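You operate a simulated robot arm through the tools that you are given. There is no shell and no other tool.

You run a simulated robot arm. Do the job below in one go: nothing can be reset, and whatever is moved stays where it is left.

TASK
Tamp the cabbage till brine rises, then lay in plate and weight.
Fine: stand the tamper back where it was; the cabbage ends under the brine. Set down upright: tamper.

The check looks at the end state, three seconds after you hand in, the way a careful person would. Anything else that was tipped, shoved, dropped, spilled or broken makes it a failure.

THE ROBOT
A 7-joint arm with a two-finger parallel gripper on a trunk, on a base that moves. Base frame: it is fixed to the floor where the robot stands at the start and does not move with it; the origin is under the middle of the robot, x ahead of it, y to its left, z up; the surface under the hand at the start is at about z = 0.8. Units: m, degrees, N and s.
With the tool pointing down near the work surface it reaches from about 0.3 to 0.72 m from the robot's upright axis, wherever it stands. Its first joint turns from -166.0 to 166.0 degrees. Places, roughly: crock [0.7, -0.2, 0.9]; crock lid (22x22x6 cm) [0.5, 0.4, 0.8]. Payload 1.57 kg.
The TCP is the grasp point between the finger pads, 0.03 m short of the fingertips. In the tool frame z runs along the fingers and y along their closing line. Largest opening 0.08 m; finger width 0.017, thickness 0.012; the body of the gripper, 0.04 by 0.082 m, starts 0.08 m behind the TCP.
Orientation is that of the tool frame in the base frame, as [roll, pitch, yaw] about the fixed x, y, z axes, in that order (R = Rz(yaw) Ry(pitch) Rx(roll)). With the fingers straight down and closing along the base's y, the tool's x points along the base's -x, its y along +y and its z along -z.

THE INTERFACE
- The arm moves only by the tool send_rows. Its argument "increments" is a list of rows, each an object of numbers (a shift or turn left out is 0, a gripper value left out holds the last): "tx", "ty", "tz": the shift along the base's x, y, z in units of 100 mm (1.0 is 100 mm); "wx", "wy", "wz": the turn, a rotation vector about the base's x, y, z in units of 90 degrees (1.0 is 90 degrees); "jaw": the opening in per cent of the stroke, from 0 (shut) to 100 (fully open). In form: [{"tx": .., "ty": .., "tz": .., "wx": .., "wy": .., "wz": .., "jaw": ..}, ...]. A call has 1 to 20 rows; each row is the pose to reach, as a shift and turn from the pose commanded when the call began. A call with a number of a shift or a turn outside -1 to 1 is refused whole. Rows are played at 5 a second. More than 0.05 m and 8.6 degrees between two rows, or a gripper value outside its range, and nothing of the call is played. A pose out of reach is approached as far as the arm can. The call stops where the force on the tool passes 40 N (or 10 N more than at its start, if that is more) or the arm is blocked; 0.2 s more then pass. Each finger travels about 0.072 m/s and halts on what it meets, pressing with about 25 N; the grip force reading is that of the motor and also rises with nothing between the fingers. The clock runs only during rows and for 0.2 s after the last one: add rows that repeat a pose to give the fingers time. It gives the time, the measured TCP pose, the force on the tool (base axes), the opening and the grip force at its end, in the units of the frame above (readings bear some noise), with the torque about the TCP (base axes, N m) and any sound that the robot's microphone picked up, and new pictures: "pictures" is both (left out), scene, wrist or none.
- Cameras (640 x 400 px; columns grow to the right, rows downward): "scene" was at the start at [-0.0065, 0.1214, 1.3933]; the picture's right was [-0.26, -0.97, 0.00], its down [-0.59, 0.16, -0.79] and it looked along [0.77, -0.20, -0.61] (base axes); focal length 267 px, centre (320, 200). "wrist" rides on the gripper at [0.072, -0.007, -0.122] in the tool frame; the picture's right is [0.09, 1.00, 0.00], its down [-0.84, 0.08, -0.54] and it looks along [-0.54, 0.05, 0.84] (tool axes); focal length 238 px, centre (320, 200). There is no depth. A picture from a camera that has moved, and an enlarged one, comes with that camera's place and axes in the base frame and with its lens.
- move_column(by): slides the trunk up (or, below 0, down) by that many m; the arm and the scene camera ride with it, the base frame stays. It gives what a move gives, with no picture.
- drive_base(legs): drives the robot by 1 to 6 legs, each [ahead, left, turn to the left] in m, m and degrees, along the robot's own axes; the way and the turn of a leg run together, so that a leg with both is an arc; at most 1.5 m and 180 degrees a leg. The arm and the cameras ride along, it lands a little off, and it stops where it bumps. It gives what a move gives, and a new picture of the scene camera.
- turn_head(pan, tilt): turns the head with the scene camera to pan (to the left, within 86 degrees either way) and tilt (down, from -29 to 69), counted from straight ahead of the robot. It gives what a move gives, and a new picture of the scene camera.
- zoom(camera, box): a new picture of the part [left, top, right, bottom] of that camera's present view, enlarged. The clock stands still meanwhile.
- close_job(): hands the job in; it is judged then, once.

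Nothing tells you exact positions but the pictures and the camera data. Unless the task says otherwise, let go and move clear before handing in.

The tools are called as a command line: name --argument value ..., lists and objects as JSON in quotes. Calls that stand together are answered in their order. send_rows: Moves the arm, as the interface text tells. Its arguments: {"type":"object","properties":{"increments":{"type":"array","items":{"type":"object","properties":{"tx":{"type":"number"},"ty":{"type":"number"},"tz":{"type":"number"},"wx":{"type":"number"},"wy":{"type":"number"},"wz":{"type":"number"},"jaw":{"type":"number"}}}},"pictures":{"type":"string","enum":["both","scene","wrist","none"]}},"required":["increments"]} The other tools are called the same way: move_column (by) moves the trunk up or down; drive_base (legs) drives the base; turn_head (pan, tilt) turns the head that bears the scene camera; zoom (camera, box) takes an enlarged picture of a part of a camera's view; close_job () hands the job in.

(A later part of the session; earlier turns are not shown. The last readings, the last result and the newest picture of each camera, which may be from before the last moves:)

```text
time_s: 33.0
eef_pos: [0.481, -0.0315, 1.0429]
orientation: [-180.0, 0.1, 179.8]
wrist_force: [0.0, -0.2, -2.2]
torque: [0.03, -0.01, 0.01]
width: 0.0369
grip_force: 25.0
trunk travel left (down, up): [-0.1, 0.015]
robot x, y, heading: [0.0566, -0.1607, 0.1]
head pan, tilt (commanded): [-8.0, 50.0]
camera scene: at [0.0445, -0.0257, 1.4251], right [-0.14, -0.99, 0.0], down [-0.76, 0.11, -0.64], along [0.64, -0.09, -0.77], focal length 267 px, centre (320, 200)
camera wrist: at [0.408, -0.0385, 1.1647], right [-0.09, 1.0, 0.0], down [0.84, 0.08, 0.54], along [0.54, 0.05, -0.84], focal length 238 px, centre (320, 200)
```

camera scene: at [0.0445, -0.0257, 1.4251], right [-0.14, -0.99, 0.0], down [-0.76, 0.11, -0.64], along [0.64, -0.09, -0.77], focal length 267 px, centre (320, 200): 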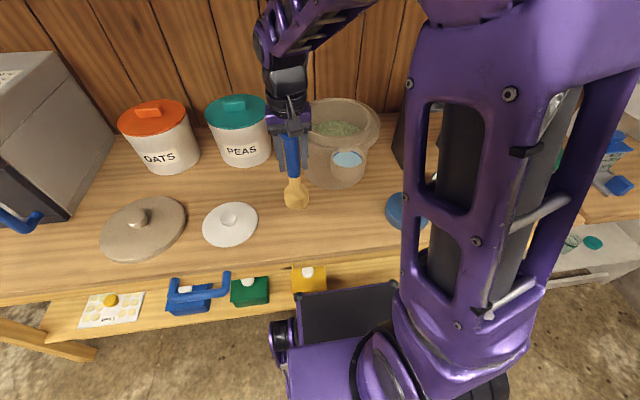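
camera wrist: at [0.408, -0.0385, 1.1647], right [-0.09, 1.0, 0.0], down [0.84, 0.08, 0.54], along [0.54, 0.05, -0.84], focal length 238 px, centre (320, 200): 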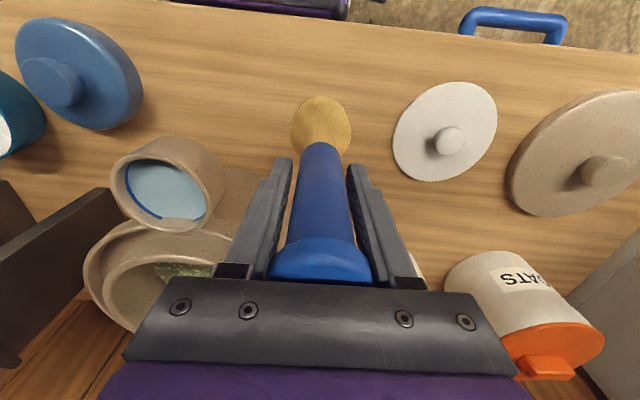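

send_rows --increments '[{"tz": 0.3}, {"tz": 0.6}, {"tz": 0.9}, {"tz": 1.0}, {"tz": 1.0}]' --pictures "none"

send_rows --increments '[{"tz": 0.3}, {"tz": 0.4, "ty": -0.2, "tx": 0.1}, {"tz": 0.4, "ty": -0.45, "tx": 0.3}, {"tz": 0.4, "ty": -0.7, "tx": 0.5}, {"tz": 0.4, "ty": -0.95, "tx": 0.7}, {"tz": 0.4, "ty": -1.0, "tx": 0.9}, {"tz": 0.4, "ty": -1.0, "tx": 0.9}]'

```text
time_s: 34.2
eef_pos: [0.4814, -0.0325, 1.143]
orientation: [-179.9, -0.1, 179.8]
wrist_force: [-0.2, 0.8, -1.6]
torque: [0.01, 0.01, 0.04]
width: 0.0369
grip_force: 24.7
trunk travel left (down, up): [-0.1, 0.015]
robot x, y, heading: [0.0569, -0.1572, 0.3]
head pan, tilt (commanded): [-8.0, 50.0]
```

```text
time_s: 35.8
eef_pos: [0.5701, -0.132, 1.1814]
orientation: [-180.0, 0.0, 179.8]
wrist_force: [0.0, 0.0, -1.7]
torque: [-0.06, 0.01, -0.02]
width: 0.0369
grip_force: 25.3
trunk travel left (down, up): [-0.1, 0.015]
robot x, y, heading: [0.0609, -0.1553, 0.3]
head pan, tilt (commanded): [-8.0, 50.0]
camera scene: at [0.0447, -0.0257, 1.4251], right [-0.14, -0.99, 0.0], down [-0.76, 0.11, -0.64], along [0.64, -0.09, -0.77], focal length 267 px, centre (320, 200)
camera wrist: at [0.4993, -0.1385, 1.3031], right [-0.09, 1.0, 0.0], down [0.84, 0.08, 0.54], along [0.54, 0.05, -0.84], focal length 238 px, centre (320, 200)
```

scene: 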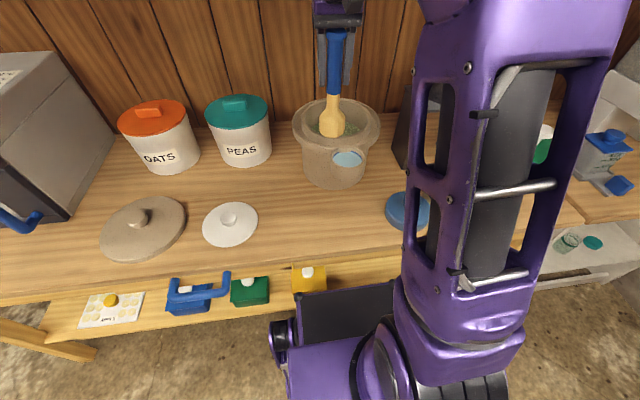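
wrist: 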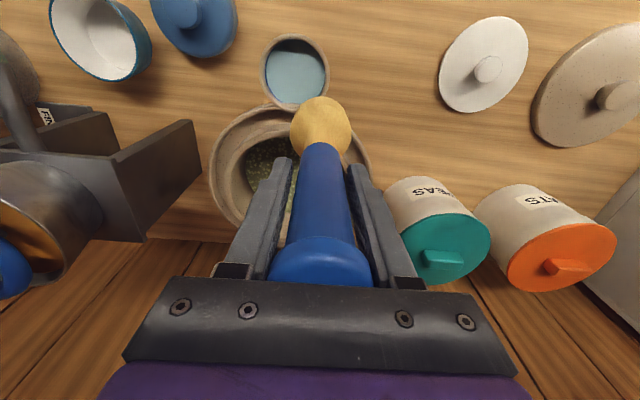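

The tamper hangs straight and clears the rim. Continuing to above the crock's centre.

send_rows --increments '[{"tx": 0.3, "ty": -0.15}, {"tx": 0.6, "ty": -0.35}, {"tx": 0.9, "ty": -0.35}, {"tx": 1.0, "ty": -0.35}, {"tx": 1.0, "ty": -0.35}]'

zoom --camera "wrist" --box '[180, 20, 460, 250]'

```text
time_s: 37.0
eef_pos: [0.671, -0.1681, 1.1805]
orientation: [-180.0, 0.0, 179.8]
wrist_force: [0.0, 0.3, -2.0]
torque: [-0.05, 0.01, 0.01]
width: 0.0368
grip_force: 25.1
trunk travel left (down, up): [-0.1, 0.015]
robot x, y, heading: [0.0596, -0.1591, -0.2]
head pan, tilt (commanded): [-8.0, 50.0]
camera scene: at [0.0446, -0.0257, 1.4251], right [-0.14, -0.99, 0.0], down [-0.76, 0.11, -0.64], along [0.64, -0.09, -0.77], focal length 267 px, centre (320, 200)
camera wrist: at [0.5994, -0.1743, 1.3026], right [-0.09, 1.0, 0.0], down [0.84, 0.08, 0.54], along [0.54, 0.05, -0.84], focal length 238 px, centre (320, 200)
```

scene: 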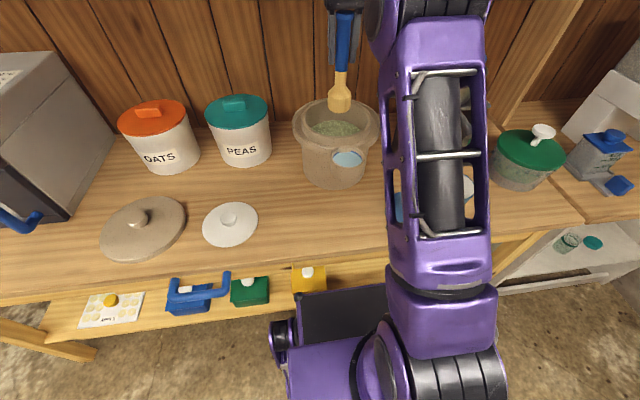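
wrist: 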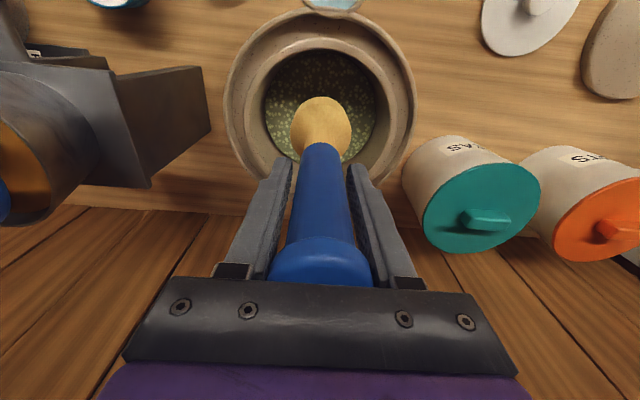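

```text
1.74 times, centred on (320, 135) of wrist
camera zoom: at [0.5994, -0.1743, 1.3026], right [-0.09, 1.0, 0.0], down [0.84, 0.08, 0.54], along [0.54, 0.05, -0.84], focal length 414 px, centre (320, 313)
```

zoom: 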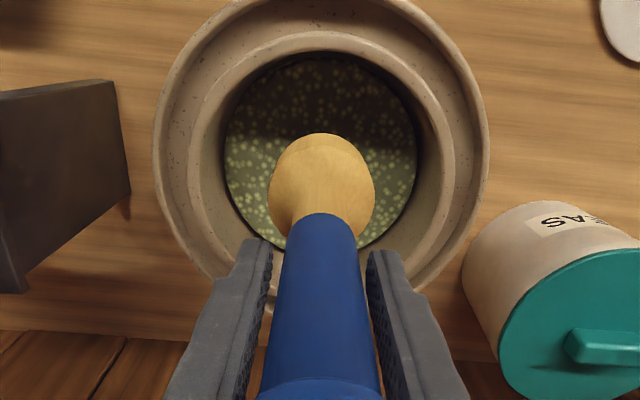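

The crock's centre works out at (0.684, -0.168), so I'm 13 mm short. I'll centre and lower the tamper to just above the cabbage.

send_rows --increments '[{"tx": 0.13}, {"tx": 0.13, "tz": -0.2}, {"tx": 0.13, "tz": -0.4}, {"tx": 0.13, "tz": -0.6}, {"tx": 0.13, "tz": -0.8}, {"tx": 0.13, "tz": -0.9}, {"tx": 0.13, "tz": -0.9}]'

zoom --camera "scene" --box '[270, 80, 400, 190]'

```text
time_s: 38.6
eef_pos: [0.6828, -0.1668, 1.0924]
orientation: [180.0, 0.0, 179.8]
wrist_force: [-0.7, -0.3, -2.8]
torque: [0.01, 0.0, 0.01]
width: 0.0372
grip_force: 24.9
trunk travel left (down, up): [-0.1, 0.015]
robot x, y, heading: [0.0577, -0.1578, 0.3]
head pan, tilt (commanded): [-8.0, 50.0]
camera scene: at [0.0446, -0.0257, 1.4251], right [-0.14, -0.99, 0.0], down [-0.76, 0.11, -0.64], along [0.64, -0.09, -0.77], focal length 267 px, centre (320, 200)
camera wrist: at [0.6107, -0.1733, 1.214], right [-0.09, 1.0, 0.0], down [0.84, 0.08, 0.54], along [0.54, 0.05, -0.84], focal length 238 px, centre (320, 200)
```

scene: 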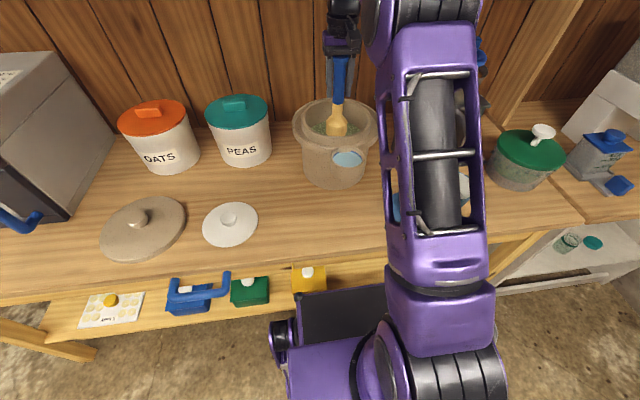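
wrist: 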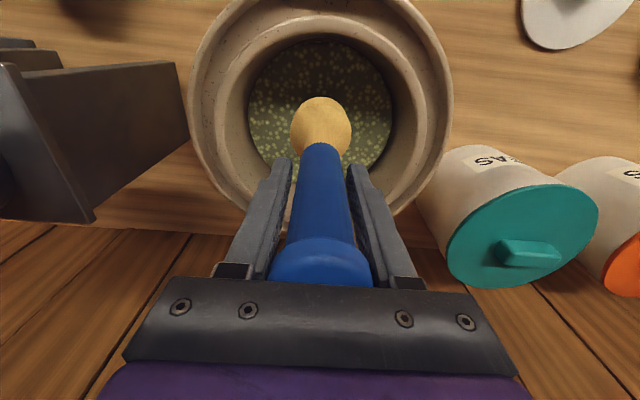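

```text
3.64 times, centred on (335, 135) of scene
camera zoom: at [0.0446, -0.0257, 1.4251], right [-0.14, -0.99, 0.0], down [-0.76, 0.11, -0.64], along [0.64, -0.09, -0.77], focal length 972 px, centre (266, 436)
```

zoom: 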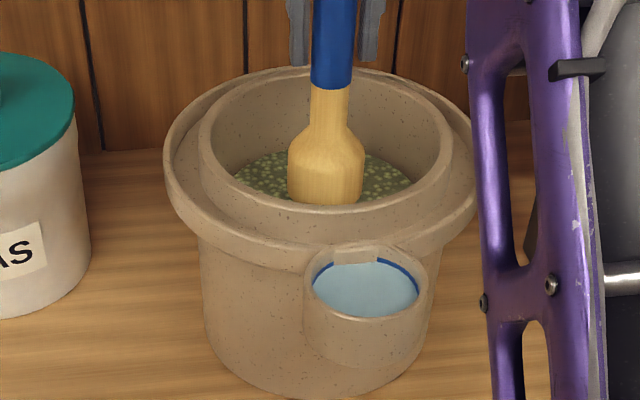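

The foot is just above the cabbage. I'll press down in 4 mm steps and watch the force.

send_rows --increments '[{"tz": -0.04}, {"tz": -0.08}, {"tz": -0.12}, {"tz": -0.16}, {"tz": -0.2}, {"tz": -0.24}]' --pictures "wrist"

zoom --camera "scene" --box '[270, 80, 400, 190]'

```text
time_s: 40.0
eef_pos: [0.6838, -0.1671, 1.0694]
orientation: [180.0, 0.1, 179.9]
wrist_force: [0.7, 1.9, 1.1]
torque: [0.15, -0.1, 0.0]
width: 0.0372
grip_force: 24.8
trunk travel left (down, up): [-0.1, 0.015]
robot x, y, heading: [0.056, -0.1599, 0.2]
head pan, tilt (commanded): [-8.0, 50.0]
camera wrist: at [0.6111, -0.174, 1.1904], right [-0.09, 1.0, 0.0], down [0.84, 0.08, 0.54], along [0.54, 0.05, -0.84], focal length 238 px, centre (320, 200)
```

wrist: 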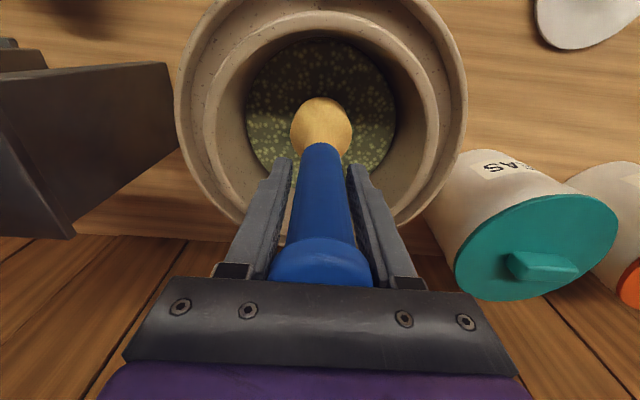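

```text
3.64 times, centred on (335, 135) of scene
camera zoom: at [0.0443, -0.0255, 1.4252], right [-0.14, -0.99, 0.0], down [-0.76, 0.11, -0.64], along [0.64, -0.09, -0.77], focal length 972 px, centre (266, 436)
```

zoom: 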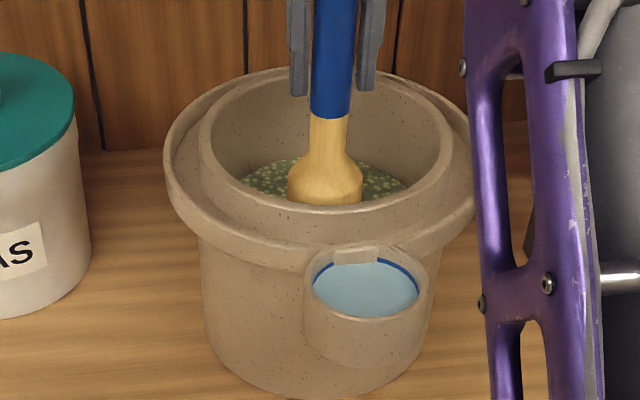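

send_rows --increments '[{"tz": -0.03}, {"tz": -0.06}, {"tz": -0.09}, {"tz": -0.12}, {"tz": -0.15}, {"tz": -0.15}]' --pictures "none"

zoom --camera "scene" --box '[270, 80, 400, 190]'

```text
time_s: 41.4
eef_pos: [0.6833, -0.1664, 1.0535]
orientation: [179.9, 0.0, 179.9]
wrist_force: [1.1, 1.3, 5.5]
torque: [-0.12, -0.13, -0.02]
width: 0.037
grip_force: 24.8
trunk travel left (down, up): [-0.1, 0.015]
robot x, y, heading: [0.0576, -0.1592, 0.0]
head pan, tilt (commanded): [-8.0, 50.0]
```

```text
3.64 times, centred on (335, 135) of scene
camera zoom: at [0.044, -0.0257, 1.4251], right [-0.14, -0.99, 0.0], down [-0.76, 0.11, -0.64], along [0.64, -0.09, -0.77], focal length 972 px, centre (266, 436)
```

zoom: 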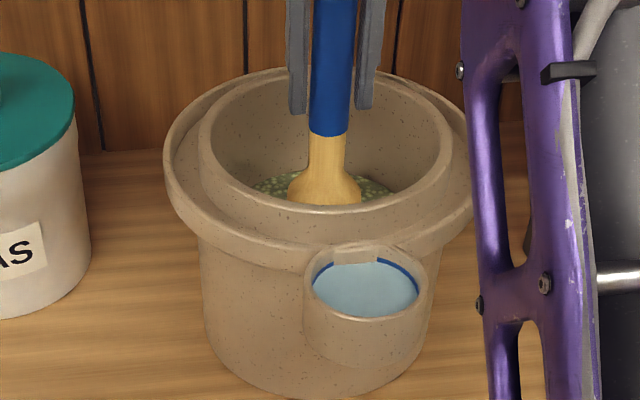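

The cabbage is going down under the foot with light resistance. I'll keep pressing.

send_rows --increments '[{"tz": -0.03}, {"tz": -0.06}, {"tz": -0.09}, {"tz": -0.12}, {"tz": -0.15}, {"tz": -0.18}, {"tz": -0.2}, {"tz": -0.2}]' --pictures "wrist"

zoom --camera "scene" --box '[270, 80, 400, 190]'

```text
time_s: 43.2
eef_pos: [0.6828, -0.167, 1.0352]
orientation: [-179.9, 0.2, 179.8]
wrist_force: [1.5, 0.6, 22.8]
torque: [-0.06, -0.02, -0.03]
width: 0.0375
grip_force: 25.0
trunk travel left (down, up): [-0.1, 0.015]
robot x, y, heading: [0.0592, -0.1569, -0.0]
head pan, tilt (commanded): [-8.0, 50.0]
camera wrist: at [0.6102, -0.1732, 1.1567], right [-0.09, 1.0, 0.0], down [0.84, 0.08, 0.54], along [0.54, 0.05, -0.84], focal length 238 px, centre (320, 200)
```

wrist: 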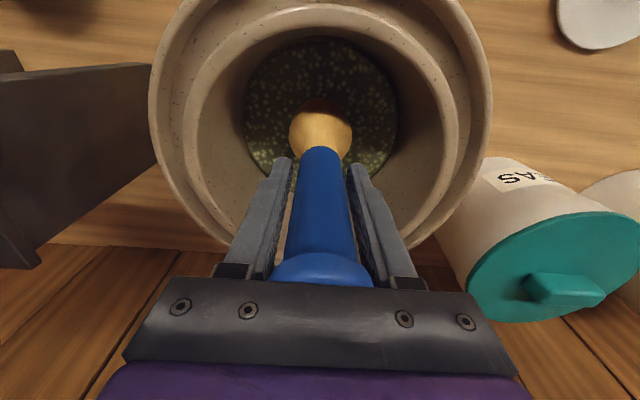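

```text
3.64 times, centred on (335, 135) of scene
camera zoom: at [0.0428, -0.0256, 1.4252], right [-0.14, -0.99, 0.0], down [-0.76, 0.11, -0.64], along [0.64, -0.09, -0.77], focal length 972 px, centre (266, 436)
```

zoom: 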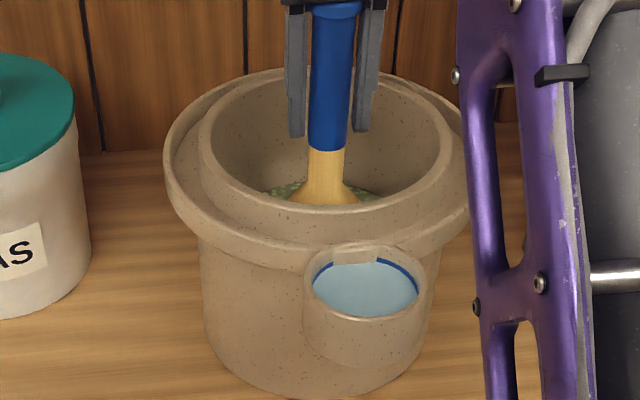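

Force is now 23 N at 4 cm of compression. I'll press a little deeper and look at the surface for brine.

send_rows --increments '[{"tz": -0.02}, {"tz": -0.04}, {"tz": -0.06}, {"tz": -0.08}, {"tz": -0.08}, {"tz": -0.08}]' --pictures "wrist"

zoom --camera "wrist" --box '[200, 0, 440, 200]'

zoom --camera "scene" --box '[270, 80, 400, 190]'

```text
time_s: 44.1
eef_pos: [0.6834, -0.1665, 1.0332]
orientation: [-180.0, 0.7, 179.9]
wrist_force: [-2.8, 0.7, 16.6]
torque: [-0.03, 0.48, -0.01]
width: 0.0348
grip_force: 25.1
trunk travel left (down, up): [-0.1, 0.015]
robot x, y, heading: [0.0601, -0.158, 0.0]
head pan, tilt (commanded): [-8.0, 50.0]
stopped in row 4: the force on the tool passed its limit at 42 N (the readings are from after the stop); the commanded pose is now the measured one
camera wrist: at [0.6096, -0.1732, 1.1537], right [-0.09, 1.0, 0.0], down [0.83, 0.08, 0.55], along [0.55, 0.05, -0.83], focal length 238 px, centre (320, 200)
```

wrist: 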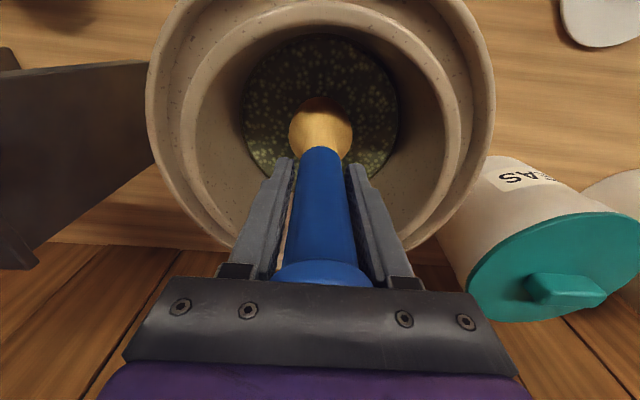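

```text
2.00 times, centred on (320, 100) of wrist
camera zoom: at [0.6096, -0.1732, 1.1537], right [-0.09, 1.0, 0.0], down [0.83, 0.08, 0.55], along [0.55, 0.05, -0.83], focal length 477 px, centre (320, 400)
```

zoom: 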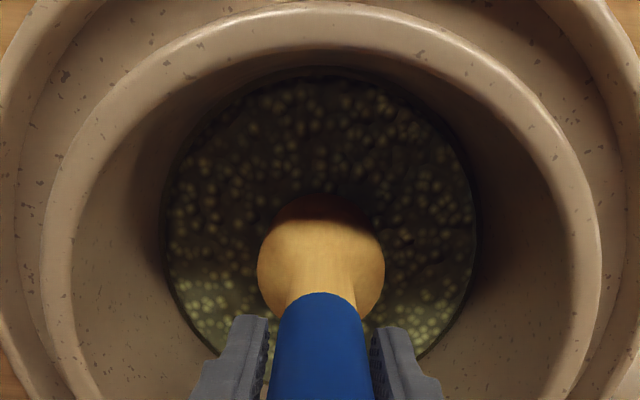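

```text
3.64 times, centred on (335, 135) of scene
camera zoom: at [0.0427, -0.0256, 1.4247], right [-0.14, -0.99, 0.0], down [-0.76, 0.11, -0.64], along [0.64, -0.09, -0.77], focal length 972 px, centre (266, 436)
```

zoom: 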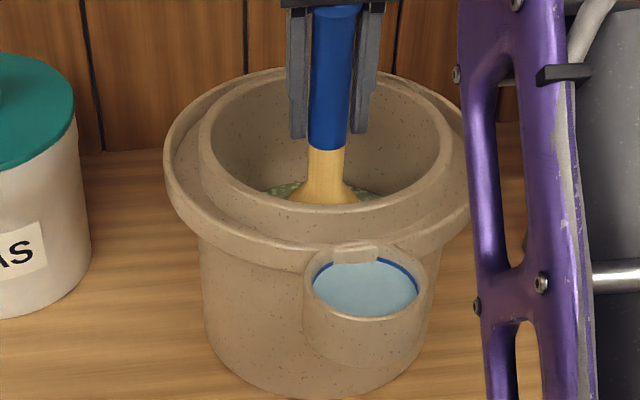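

It reached a firm stop at 42 N, with the foot about 4 cm below the starting surface. I'll lift off and see whether brine comes up.

send_rows --increments '[{"tz": 0.1}, {"tz": 0.2}, {"tz": 0.4}, {"tz": 0.6}, {"tz": 0.8}, {"tz": 0.8}]' --pictures "wrist"

zoom --camera "wrist" --box '[200, 0, 440, 200]'

zoom --camera "scene" --box '[270, 80, 400, 190]'

```text
time_s: 45.5
eef_pos: [0.6853, -0.1675, 1.1122]
orientation: [-180.0, 0.4, 179.9]
wrist_force: [0.5, 0.0, -3.0]
torque: [-0.01, -0.01, 0.02]
width: 0.0347
grip_force: 25.2
trunk travel left (down, up): [-0.1, 0.015]
robot x, y, heading: [0.057, -0.1563, -0.0]
head pan, tilt (commanded): [-8.0, 50.0]
camera wrist: at [0.612, -0.173, 1.2334], right [-0.09, 1.0, 0.0], down [0.83, 0.08, 0.55], along [0.55, 0.05, -0.84], focal length 238 px, centre (320, 200)
```

wrist: 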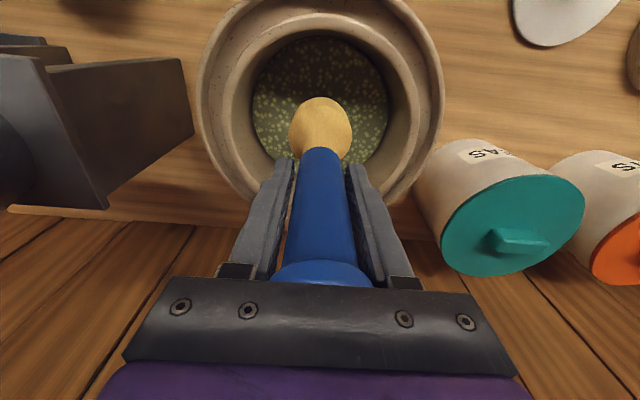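

```text
2.00 times, centred on (320, 100) of wrist
camera zoom: at [0.612, -0.173, 1.2334], right [-0.09, 1.0, 0.0], down [0.83, 0.08, 0.55], along [0.55, 0.05, -0.84], focal length 477 px, centre (320, 400)
```

zoom: 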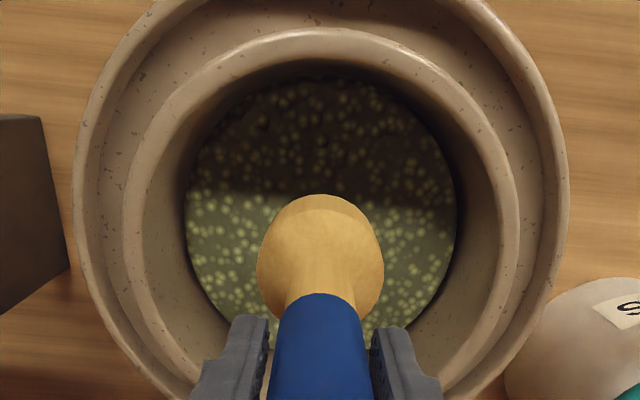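

```text
3.64 times, centred on (335, 135) of scene
camera zoom: at [0.0445, -0.0257, 1.4251], right [-0.14, -0.99, 0.0], down [-0.76, 0.11, -0.64], along [0.64, -0.09, -0.77], focal length 972 px, centre (266, 436)
```

zoom: 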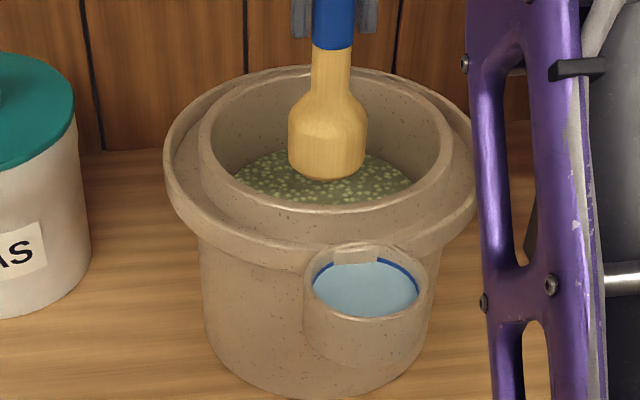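

zoom --camera "scene" --box '[260, 80, 400, 170]'

zoom --camera "scene" --box '[325, 140, 370, 175]'

```text
4.44 times, centred on (330, 125) of scene
camera zoom: at [0.0445, -0.0257, 1.4251], right [-0.14, -0.99, 0.0], down [-0.76, 0.11, -0.64], along [0.64, -0.09, -0.77], focal length 1188 px, centre (276, 533)
```

zoom: 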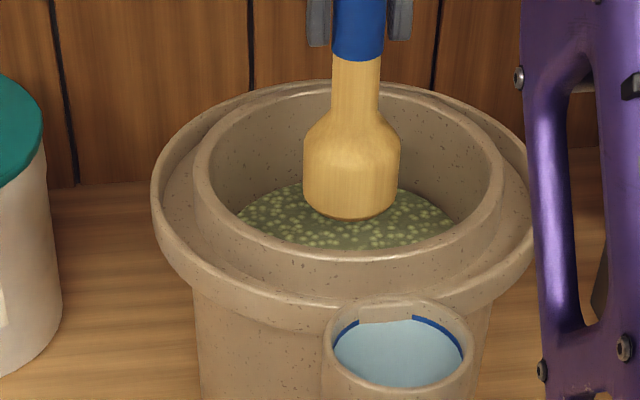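

```text
11.43 times, centred on (348, 158) of scene
camera zoom: at [0.0445, -0.0257, 1.4251], right [-0.14, -0.99, 0.0], down [-0.76, 0.11, -0.64], along [0.64, -0.09, -0.77], focal length 3054 px, centre (6, 686)
```

zoom: 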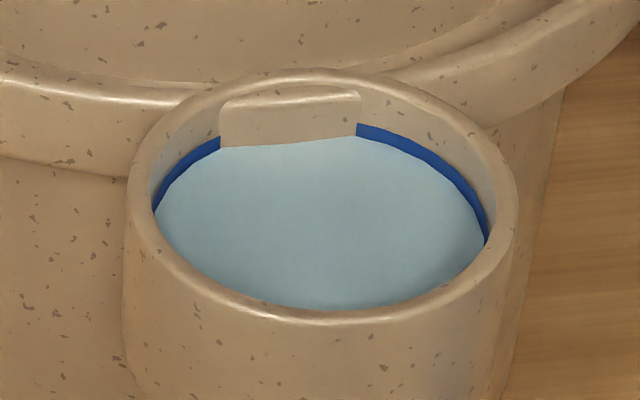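

The cabbage springs back and the well hasn't visibly changed, so one press isn't enough. I'll do several tamping strokes to about 25 N and watch.

send_rows --increments '[{"tz": -0.4}, {"tz": -0.6}, {"tz": -0.7}, {"tz": -0.75}, {"tz": -0.76}, {"tz": -0.5}, {"tz": -0.35}, {"tz": -0.5}, {"tz": -0.65}, {"tz": -0.74}, {"tz": -0.76}, {"tz": -0.76}]' --pictures "none"

zoom --camera "scene" --box '[270, 80, 400, 190]'

zoom --camera "wrist" --box '[200, 0, 440, 200]'

```text
time_s: 48.1
eef_pos: [0.683, -0.1677, 1.0338]
orientation: [179.9, 0.4, 179.9]
wrist_force: [1.4, -2.6, 9.6]
torque: [-0.1, -0.19, 0.0]
width: 0.0345
grip_force: 25.1
trunk travel left (down, up): [-0.1, 0.015]
robot x, y, heading: [0.059, -0.1562, -0.2]
head pan, tilt (commanded): [-8.0, 50.0]
```

```text
3.64 times, centred on (335, 135) of scene
camera zoom: at [0.0438, -0.0259, 1.4252], right [-0.14, -0.99, 0.0], down [-0.76, 0.11, -0.64], along [0.64, -0.09, -0.77], focal length 972 px, centre (266, 436)
```

zoom: 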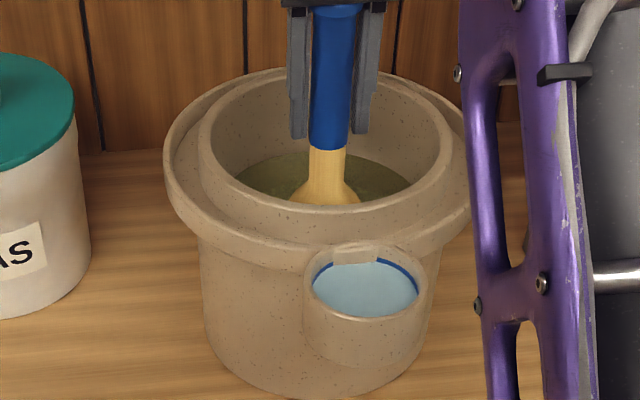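

```text
2.00 times, centred on (320, 100) of wrist
camera zoom: at [0.6096, -0.1737, 1.1545], right [-0.09, 1.0, 0.0], down [0.83, 0.08, 0.55], along [0.55, 0.05, -0.84], focal length 477 px, centre (320, 400)
```

zoom: 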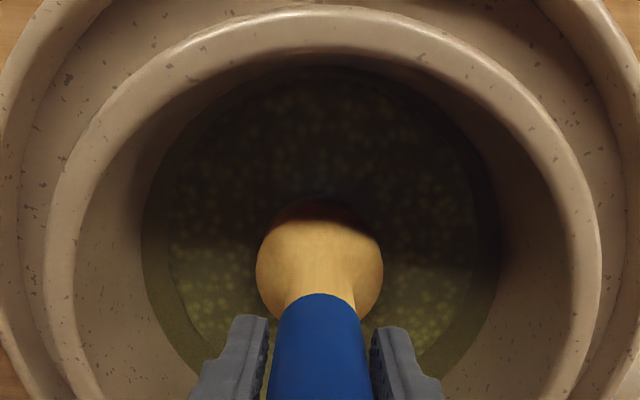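

Brine has risen and now stands over the cabbage. I'll raise the tamper slowly and check it stays.

send_rows --increments '[{"tz": 0.1}, {"tz": 0.2}, {"tz": 0.35}, {"tz": 0.5}, {"tz": 0.65}, {"tz": 0.8}, {"tz": 0.95}, {"tz": 0.95}]' --pictures "none"

zoom --camera "scene" --box '[270, 80, 400, 190]'

zoom --camera "wrist" --box '[200, 0, 440, 200]'

```text
time_s: 49.9
eef_pos: [0.6841, -0.1657, 1.1293]
orientation: [-179.9, 0.4, 180.0]
wrist_force: [0.5, -0.5, -2.1]
torque: [0.02, 0.04, -0.01]
width: 0.0348
grip_force: 25.3
trunk travel left (down, up): [-0.1, 0.015]
robot x, y, heading: [0.0605, -0.157, -0.2]
head pan, tilt (commanded): [-8.0, 50.0]
```

```text
3.64 times, centred on (335, 135) of scene
camera zoom: at [0.0445, -0.0257, 1.4251], right [-0.14, -0.99, 0.0], down [-0.76, 0.11, -0.64], along [0.64, -0.09, -0.77], focal length 972 px, centre (266, 436)
```

zoom: 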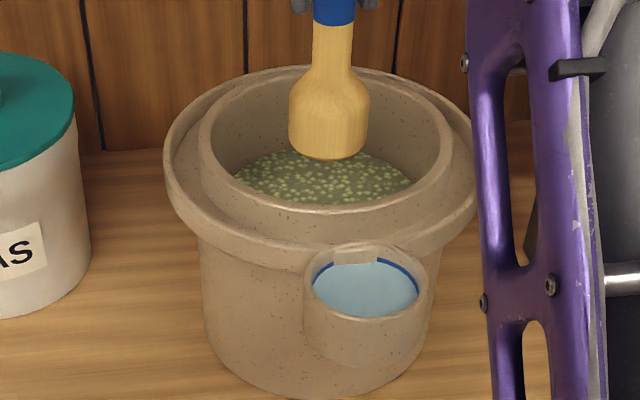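

```text
2.00 times, centred on (320, 100) of wrist
camera zoom: at [0.6115, -0.1729, 1.2506], right [-0.09, 1.0, 0.0], down [0.83, 0.08, 0.55], along [0.55, 0.05, -0.84], focal length 477 px, centre (320, 400)
```

zoom: 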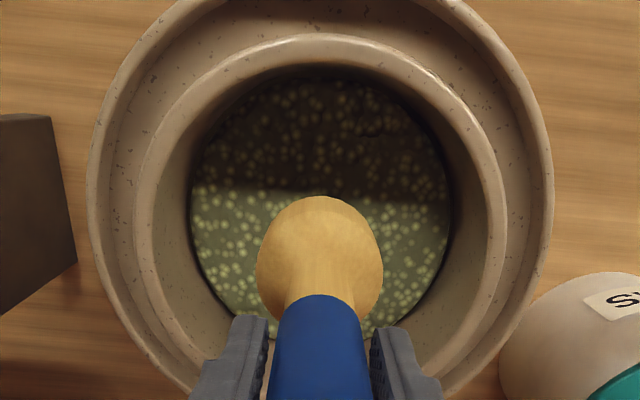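

The cabbage springs back up through the brine when unloaded, as expected without a weight. I'll do a couple more strokes to see whether the brine level still increases.

send_rows --increments '[{"tz": -0.4}, {"tz": -0.6}, {"tz": -0.75}, {"tz": -0.85}, {"tz": -0.92}, {"tz": -0.94}, {"tz": -0.7}, {"tz": -0.5}, {"tz": -0.65}, {"tz": -0.8}, {"tz": -0.9}, {"tz": -0.94}, {"tz": -0.7}, {"tz": -0.5}, {"tz": -0.65}, {"tz": -0.8}, {"tz": -0.9}, {"tz": -0.94}, {"tz": -0.94}]' --pictures "none"

zoom --camera "scene" --box '[270, 80, 400, 190]'

zoom --camera "wrist" --box '[200, 0, 440, 200]'

```text
time_s: 53.9
eef_pos: [0.6842, -0.1656, 1.0368]
orientation: [179.9, 0.6, 179.9]
wrist_force: [2.5, 2.5, 8.7]
torque: [0.22, -0.24, 0.02]
width: 0.035
grip_force: 24.4
trunk travel left (down, up): [-0.1, 0.015]
robot x, y, heading: [0.0574, -0.1584, -0.1]
head pan, tilt (commanded): [-8.0, 50.0]
```

```text
3.64 times, centred on (335, 135) of scene
camera zoom: at [0.044, -0.0254, 1.4251], right [-0.14, -0.99, 0.0], down [-0.76, 0.11, -0.64], along [0.64, -0.09, -0.77], focal length 972 px, centre (266, 436)
```

zoom: 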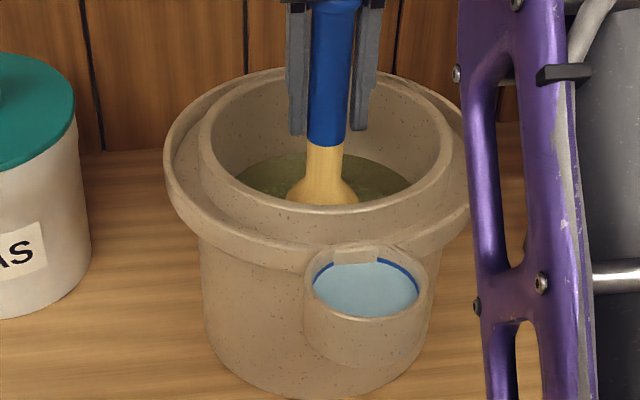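

```text
2.00 times, centred on (320, 100) of wrist
camera zoom: at [0.6108, -0.1726, 1.1568], right [-0.09, 1.0, 0.0], down [0.83, 0.08, 0.55], along [0.55, 0.05, -0.84], focal length 477 px, centre (320, 400)
```

zoom: 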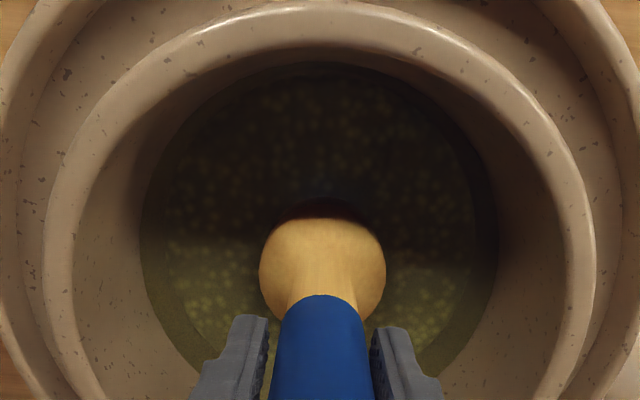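

The brine level is the same as before, so it's fully risen. I'll lift the tamper straight out, slowly, and straighten the small wrist tilt.

send_rows --increments '[{"tz": 0.1}, {"tz": 0.2}, {"tz": 0.3}, {"tz": 0.4}, {"tz": 0.55, "wy": 0.006}, {"tz": 0.7, "wy": 0.006}, {"tz": 0.85, "wy": 0.006}, {"tz": 1.0, "wy": 0.006}, {"tz": 1.0, "wy": 0.006}]' --pictures "none"

send_rows --increments '[{"tz": 0.15}, {"tz": 0.35}, {"tz": 0.55}, {"tz": 0.6}, {"tz": 0.6}]'

zoom --camera "wrist" --box '[200, 0, 440, 290]'

```text
time_s: 55.9
eef_pos: [0.6835, -0.1653, 1.1343]
orientation: [180.0, -0.2, 179.9]
wrist_force: [-0.4, -0.7, -2.2]
torque: [0.03, 0.02, 0.01]
width: 0.0347
grip_force: 24.8
trunk travel left (down, up): [-0.1, 0.015]
robot x, y, heading: [0.06, -0.1578, 0.1]
head pan, tilt (commanded): [-8.0, 50.0]
```

```text
time_s: 57.1
eef_pos: [0.6858, -0.167, 1.1978]
orientation: [180.0, -0.2, 179.8]
wrist_force: [0.3, -0.1, -1.6]
torque: [0.01, 0.02, -0.02]
width: 0.0349
grip_force: 25.0
trunk travel left (down, up): [-0.1, 0.015]
robot x, y, heading: [0.0571, -0.1533, -0.0]
head pan, tilt (commanded): [-8.0, 50.0]
camera scene: at [0.0445, -0.0257, 1.4251], right [-0.14, -0.99, 0.0], down [-0.76, 0.11, -0.64], along [0.64, -0.09, -0.77], focal length 267 px, centre (320, 200)
camera wrist: at [0.6136, -0.1737, 1.3185], right [-0.09, 1.0, 0.0], down [0.84, 0.08, 0.54], along [0.54, 0.05, -0.84], focal length 238 px, centre (320, 200)
```

scene: 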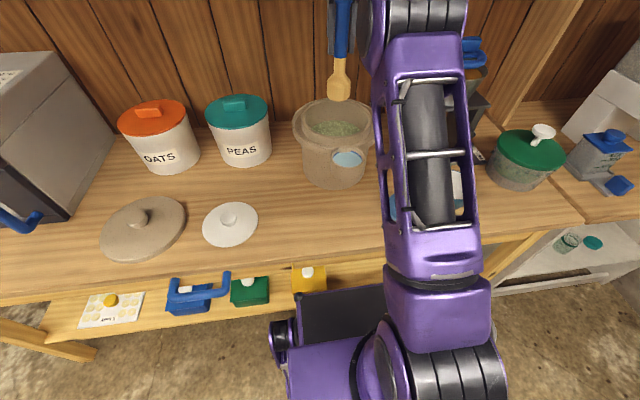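
wrist: 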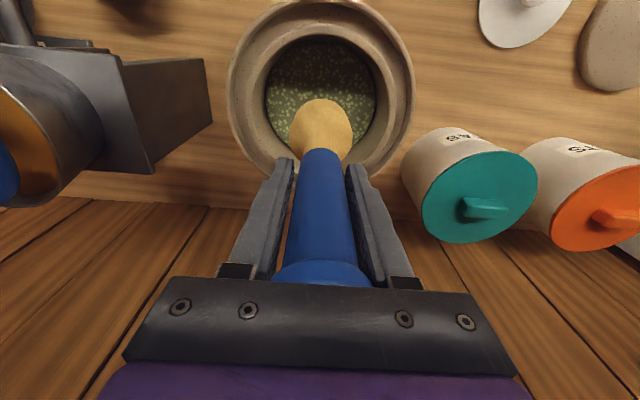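

```text
1.38 times, centred on (320, 145) of wrist
camera zoom: at [0.6136, -0.1737, 1.3185], right [-0.09, 1.0, 0.0], down [0.84, 0.08, 0.54], along [0.54, 0.05, -0.84], focal length 329 px, centre (320, 276)
```

zoom: 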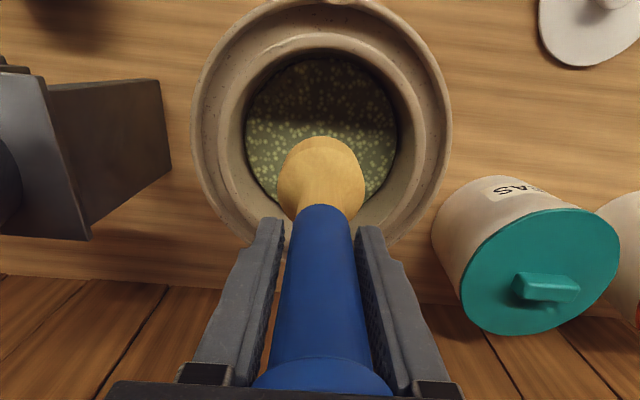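

The tamper is still straight in the hand. Returning it to its original spot at (0.4795, -0.031).

send_rows --increments '[{"tx": -0.2, "ty": 0.05}, {"tx": -0.5, "ty": 0.2}, {"tx": -0.8, "ty": 0.4}, {"tx": -1.0, "ty": 0.5}, {"tx": -1.0, "ty": 0.5}]' --pictures "none"

send_rows --increments '[{"tx": -0.2, "ty": 0.2}, {"tx": -0.5, "ty": 0.45}, {"tx": -0.8, "ty": 0.7}, {"tx": -1.0, "ty": 0.85}, {"tx": -1.0, "ty": 0.85}]'

```text
time_s: 58.3
eef_pos: [0.584, -0.1168, 1.1948]
orientation: [180.0, -0.1, 179.9]
wrist_force: [-0.3, -0.5, -1.8]
torque: [0.04, 0.0, -0.03]
width: 0.0347
grip_force: 25.2
trunk travel left (down, up): [-0.1, 0.015]
robot x, y, heading: [0.054, -0.1563, -0.1]
head pan, tilt (commanded): [-8.0, 50.0]
```

```text
time_s: 59.5
eef_pos: [0.4847, -0.0319, 1.1959]
orientation: [-180.0, -0.1, 179.8]
wrist_force: [0.1, 0.7, -1.8]
torque: [0.01, -0.02, -0.01]
width: 0.0347
grip_force: 25.1
trunk travel left (down, up): [-0.1, 0.015]
robot x, y, heading: [0.0623, -0.1608, 0.2]
head pan, tilt (commanded): [-8.0, 50.0]
camera scene: at [0.0444, -0.0256, 1.4251], right [-0.14, -0.99, 0.0], down [-0.76, 0.11, -0.64], along [0.64, -0.09, -0.77], focal length 267 px, centre (320, 200)
camera wrist: at [0.4133, -0.0383, 1.3174], right [-0.09, 1.0, 0.0], down [0.84, 0.08, 0.54], along [0.54, 0.05, -0.84], focal length 238 px, centre (320, 200)
```

scene: 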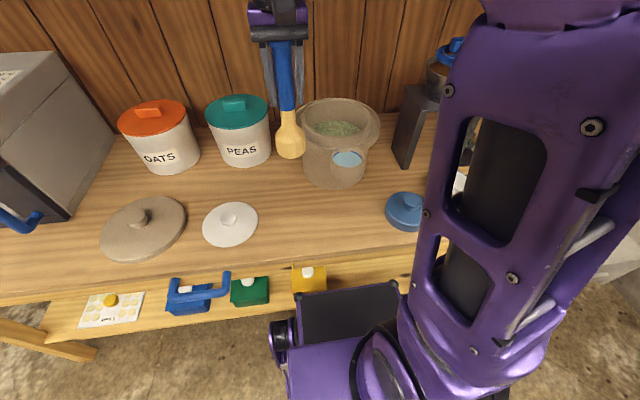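
wrist: 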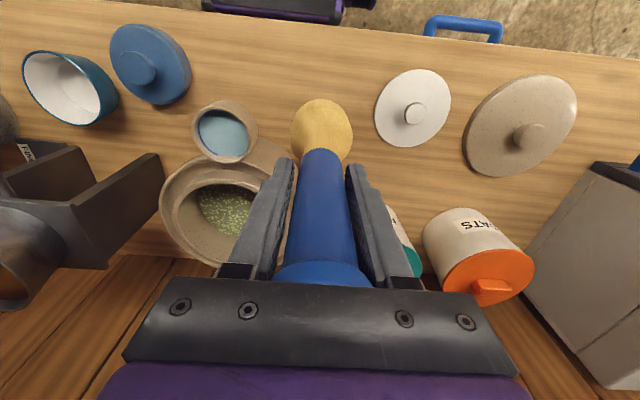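

send_rows --increments '[{"tx": -0.05, "tz": -0.25}, {"tx": -0.05, "tz": -0.5}, {"tx": -0.05, "tz": -0.75}, {"tx": -0.05, "tz": -1.0}, {"tx": -0.05, "tz": -1.0}]' --pictures "none"

send_rows --increments '[{"tz": -0.25}, {"tz": -0.5}, {"tz": -0.75}, {"tz": -1.0}, {"tz": -1.0}]'

```text
time_s: 60.7
eef_pos: [0.4799, -0.03, 1.0959]
orientation: [180.0, -0.1, 179.9]
wrist_force: [0.8, 0.1, -2.5]
torque: [0.0, -0.04, 0.01]
width: 0.0348
grip_force: 24.9
trunk travel left (down, up): [-0.1, 0.015]
robot x, y, heading: [0.0598, -0.1572, 0.2]
head pan, tilt (commanded): [-8.0, 50.0]
```

```text
time_s: 61.9
eef_pos: [0.4808, -0.0286, 0.9942]
orientation: [-180.0, -0.3, 179.8]
wrist_force: [-0.6, -0.2, -1.5]
torque: [-0.01, -0.02, 0.02]
width: 0.0348
grip_force: 25.2
trunk travel left (down, up): [-0.1, 0.015]
robot x, y, heading: [0.0586, -0.155, 0.1]
head pan, tilt (commanded): [-8.0, 50.0]
camera scene: at [0.0446, -0.0256, 1.4251], right [-0.14, -0.99, 0.0], down [-0.76, 0.11, -0.64], along [0.64, -0.09, -0.77], focal length 267 px, centre (320, 200)
camera wrist: at [0.4082, -0.0355, 1.1161], right [-0.09, 1.0, 0.0], down [0.84, 0.08, 0.54], along [0.54, 0.05, -0.84], focal length 238 px, centre (320, 200)
```

scene: 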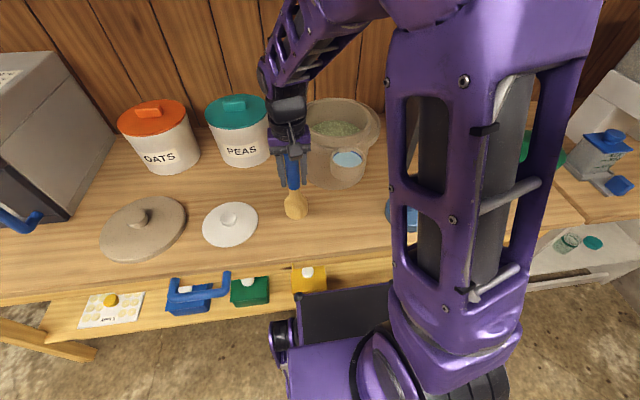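
wrist: 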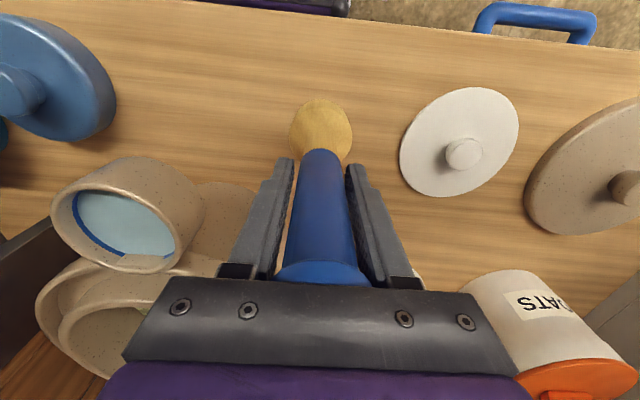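

send_rows --increments '[{"ty": -0.02, "tz": -0.2}, {"ty": -0.02, "tz": -0.35}, {"ty": -0.02, "tz": -0.45}, {"ty": -0.02, "tz": -0.48}, {"ty": -0.02, "tz": -0.48}]' --pictures "none"

send_rows --increments '[{"tz": -0.02}, {"tz": -0.04}, {"tz": -0.04}]' --pictures "none"

```text
time_s: 63.1
eef_pos: [0.4792, -0.0339, 0.9468]
orientation: [180.0, -0.1, 179.8]
wrist_force: [0.3, -1.2, -1.6]
torque: [0.0, 0.03, -0.01]
width: 0.0348
grip_force: 25.0
trunk travel left (down, up): [-0.1, 0.015]
robot x, y, heading: [0.057, -0.1581, 0.1]
head pan, tilt (commanded): [-8.0, 50.0]
```

```text
time_s: 63.9
eef_pos: [0.4787, -0.0335, 0.9427]
orientation: [180.0, -0.2, 179.9]
wrist_force: [-0.2, -0.2, -2.6]
torque: [0.01, -0.04, -0.02]
width: 0.0348
grip_force: 25.3
trunk travel left (down, up): [-0.1, 0.015]
robot x, y, heading: [0.0583, -0.1577, -0.3]
head pan, tilt (commanded): [-8.0, 50.0]
```

send_rows --increments '[{"ty": 0.02, "tz": -0.02}, {"ty": 0.02, "tz": -0.04}, {"ty": 0.02, "tz": -0.04}]' --pictures "none"

send_rows --increments '[{"tz": -0.015}, {"tz": -0.03}, {"tz": -0.03}]' --pictures "none"

send_rows --increments '[{"tz": -0.015}, {"tz": -0.03}, {"tz": -0.03}]' --pictures "none"

```text
time_s: 64.7
eef_pos: [0.4794, -0.0312, 0.9398]
orientation: [-179.9, -0.2, 179.8]
wrist_force: [0.4, -0.4, -1.0]
torque: [0.01, -0.01, 0.02]
width: 0.0348
grip_force: 24.8
trunk travel left (down, up): [-0.1, 0.015]
robot x, y, heading: [0.0575, -0.1608, -0.3]
head pan, tilt (commanded): [-8.0, 50.0]
```

```text
time_s: 65.5
eef_pos: [0.4785, -0.0315, 0.937]
orientation: [-179.9, -0.2, 179.8]
wrist_force: [-0.6, 0.4, -1.2]
torque: [0.0, -0.01, 0.01]
width: 0.0348
grip_force: 25.2
trunk travel left (down, up): [-0.1, 0.015]
robot x, y, heading: [0.0576, -0.1604, -0.0]
head pan, tilt (commanded): [-8.0, 50.0]
```

```text
time_s: 66.3
eef_pos: [0.4786, -0.0323, 0.9345]
orientation: [180.0, 0.1, 179.8]
wrist_force: [-4.4, 2.0, 20.7]
torque: [-0.09, 0.16, -0.01]
width: 0.0349
grip_force: 24.7
trunk travel left (down, up): [-0.1, 0.015]
robot x, y, heading: [0.0594, -0.1584, -0.1]
head pan, tilt (commanded): [-8.0, 50.0]
```

The foot is on the bench (force rose to about 20 N). I'll ease off slightly and release gently.

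send_rows --increments '[{"tz": 0.015}, {"tz": 0.015}]' --pictures "wrist"

```text
time_s: 66.9
eef_pos: [0.4798, -0.0318, 0.9344]
orientation: [180.0, 0.0, 179.7]
wrist_force: [-0.1, -0.9, 14.9]
torque: [-0.09, -0.43, -0.03]
width: 0.0346
grip_force: 25.0
trunk travel left (down, up): [-0.1, 0.015]
robot x, y, heading: [0.0569, -0.1596, -0.0]
head pan, tilt (commanded): [-8.0, 50.0]
camera wrist: at [0.406, -0.0384, 1.0562], right [-0.09, 1.0, 0.0], down [0.84, 0.07, 0.54], along [0.54, 0.05, -0.84], focal length 238 px, centre (320, 200)
```

wrist: 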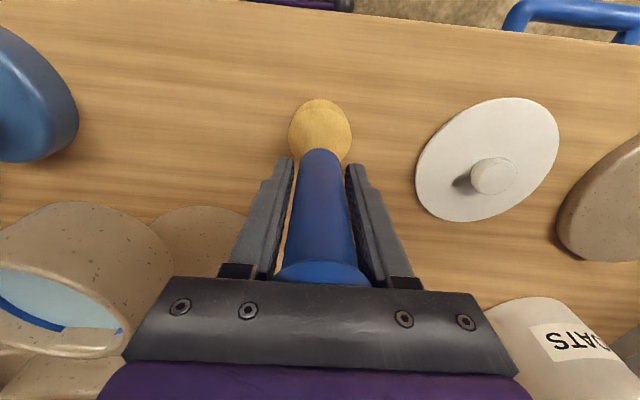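

send_rows --increments '[{"tz": 0.01}, {"tz": 0.02}, {"tz": 0.02, "jaw": 46}, {"tz": 0.02, "jaw": 50}, {"tz": 0.02, "jaw": 60}, {"tz": 0.02, "jaw": 80}, {"tz": 0.02, "jaw": 100}, {"tz": 0.02, "jaw": 100}, {"tz": 0.02, "jaw": 100}]'

```text
time_s: 68.9
eef_pos: [0.4791, -0.0315, 0.9369]
orientation: [180.0, -0.1, 179.8]
wrist_force: [0.1, -0.3, 0.3]
torque: [0.01, 0.0, -0.02]
width: 0.0798
grip_force: 0.1
trunk travel left (down, up): [-0.1, 0.015]
robot x, y, heading: [0.0611, -0.1578, -0.2]
head pan, tilt (commanded): [-8.0, 50.0]
camera scene: at [0.0444, -0.0257, 1.4251], right [-0.14, -0.99, 0.0], down [-0.76, 0.11, -0.64], along [0.64, -0.09, -0.77], focal length 267 px, centre (320, 200)
camera wrist: at [0.4067, -0.0387, 1.058], right [-0.09, 1.0, 0.0], down [0.84, 0.08, 0.54], along [0.54, 0.05, -0.84], focal length 238 px, centre (320, 200)
```

scene: 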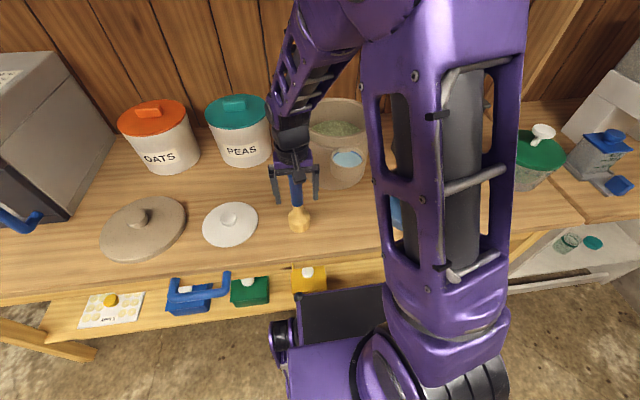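
wrist: 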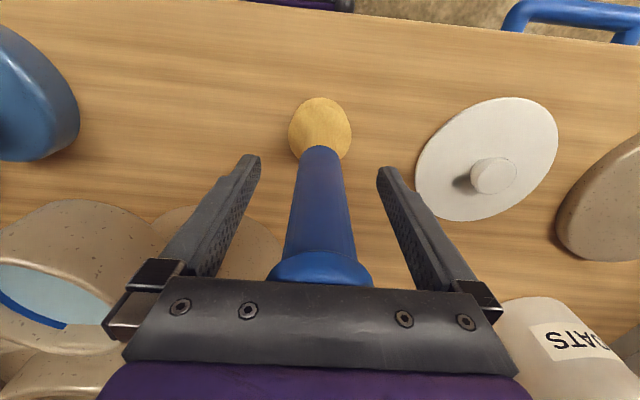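

The tamper stands freely. I'll withdraw straight up and then move over the plate.

send_rows --increments '[{"tz": 0.15}, {"tz": 0.35}, {"tz": 0.6}, {"tz": 0.85}, {"tz": 1.0}, {"tz": 1.0}]' --pictures "none"

send_rows --increments '[{"tz": 0.3}, {"tz": 0.6}, {"tz": 0.8, "ty": 0.2}, {"tz": 0.8, "ty": 0.55}, {"tz": 0.8, "ty": 0.9, "tx": 0.1}, {"tz": 0.8, "ty": 1.0, "tx": 0.2}, {"tz": 0.8, "ty": 1.0, "tx": 0.2}]'

```text
time_s: 70.3
eef_pos: [0.4808, -0.0323, 1.0381]
orientation: [179.9, -0.1, 179.9]
wrist_force: [-0.5, 0.5, 0.6]
torque: [0.02, 0.0, 0.01]
width: 0.0801
grip_force: 0.0
trunk travel left (down, up): [-0.1, 0.015]
robot x, y, heading: [0.0608, -0.1593, 0.1]
head pan, tilt (commanded): [-8.0, 50.0]
```

```text
time_s: 71.9
eef_pos: [0.4984, 0.0674, 1.1157]
orientation: [-179.9, -0.2, 179.8]
wrist_force: [-0.2, -0.4, 0.8]
torque: [0.01, 0.01, -0.06]
width: 0.0799
grip_force: 0.1
trunk travel left (down, up): [-0.1, 0.015]
robot x, y, heading: [0.0628, -0.1604, -0.2]
head pan, tilt (commanded): [-8.0, 50.0]
camera scene: at [0.0444, -0.0257, 1.4251], right [-0.14, -0.99, 0.0], down [-0.76, 0.11, -0.64], along [0.64, -0.09, -0.77], focal length 267 px, centre (320, 200)
camera wrist: at [0.4266, 0.061, 1.2371], right [-0.09, 1.0, 0.0], down [0.84, 0.08, 0.54], along [0.54, 0.05, -0.84], focal length 238 px, centre (320, 200)
```

scene: 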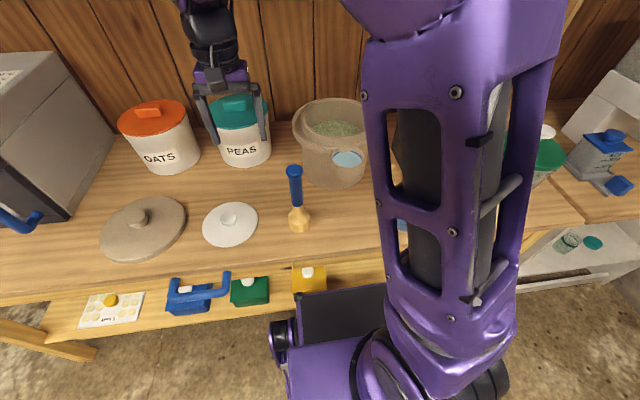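
wrist: 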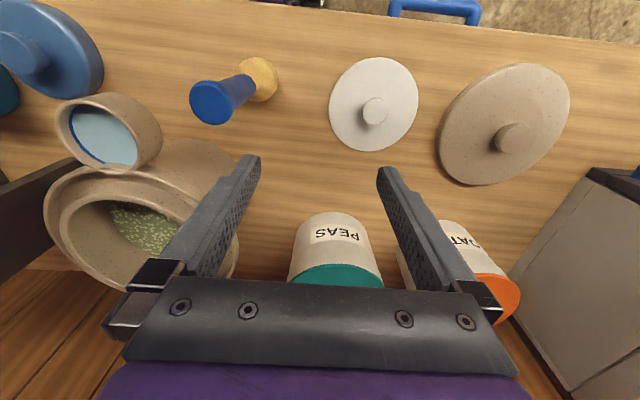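

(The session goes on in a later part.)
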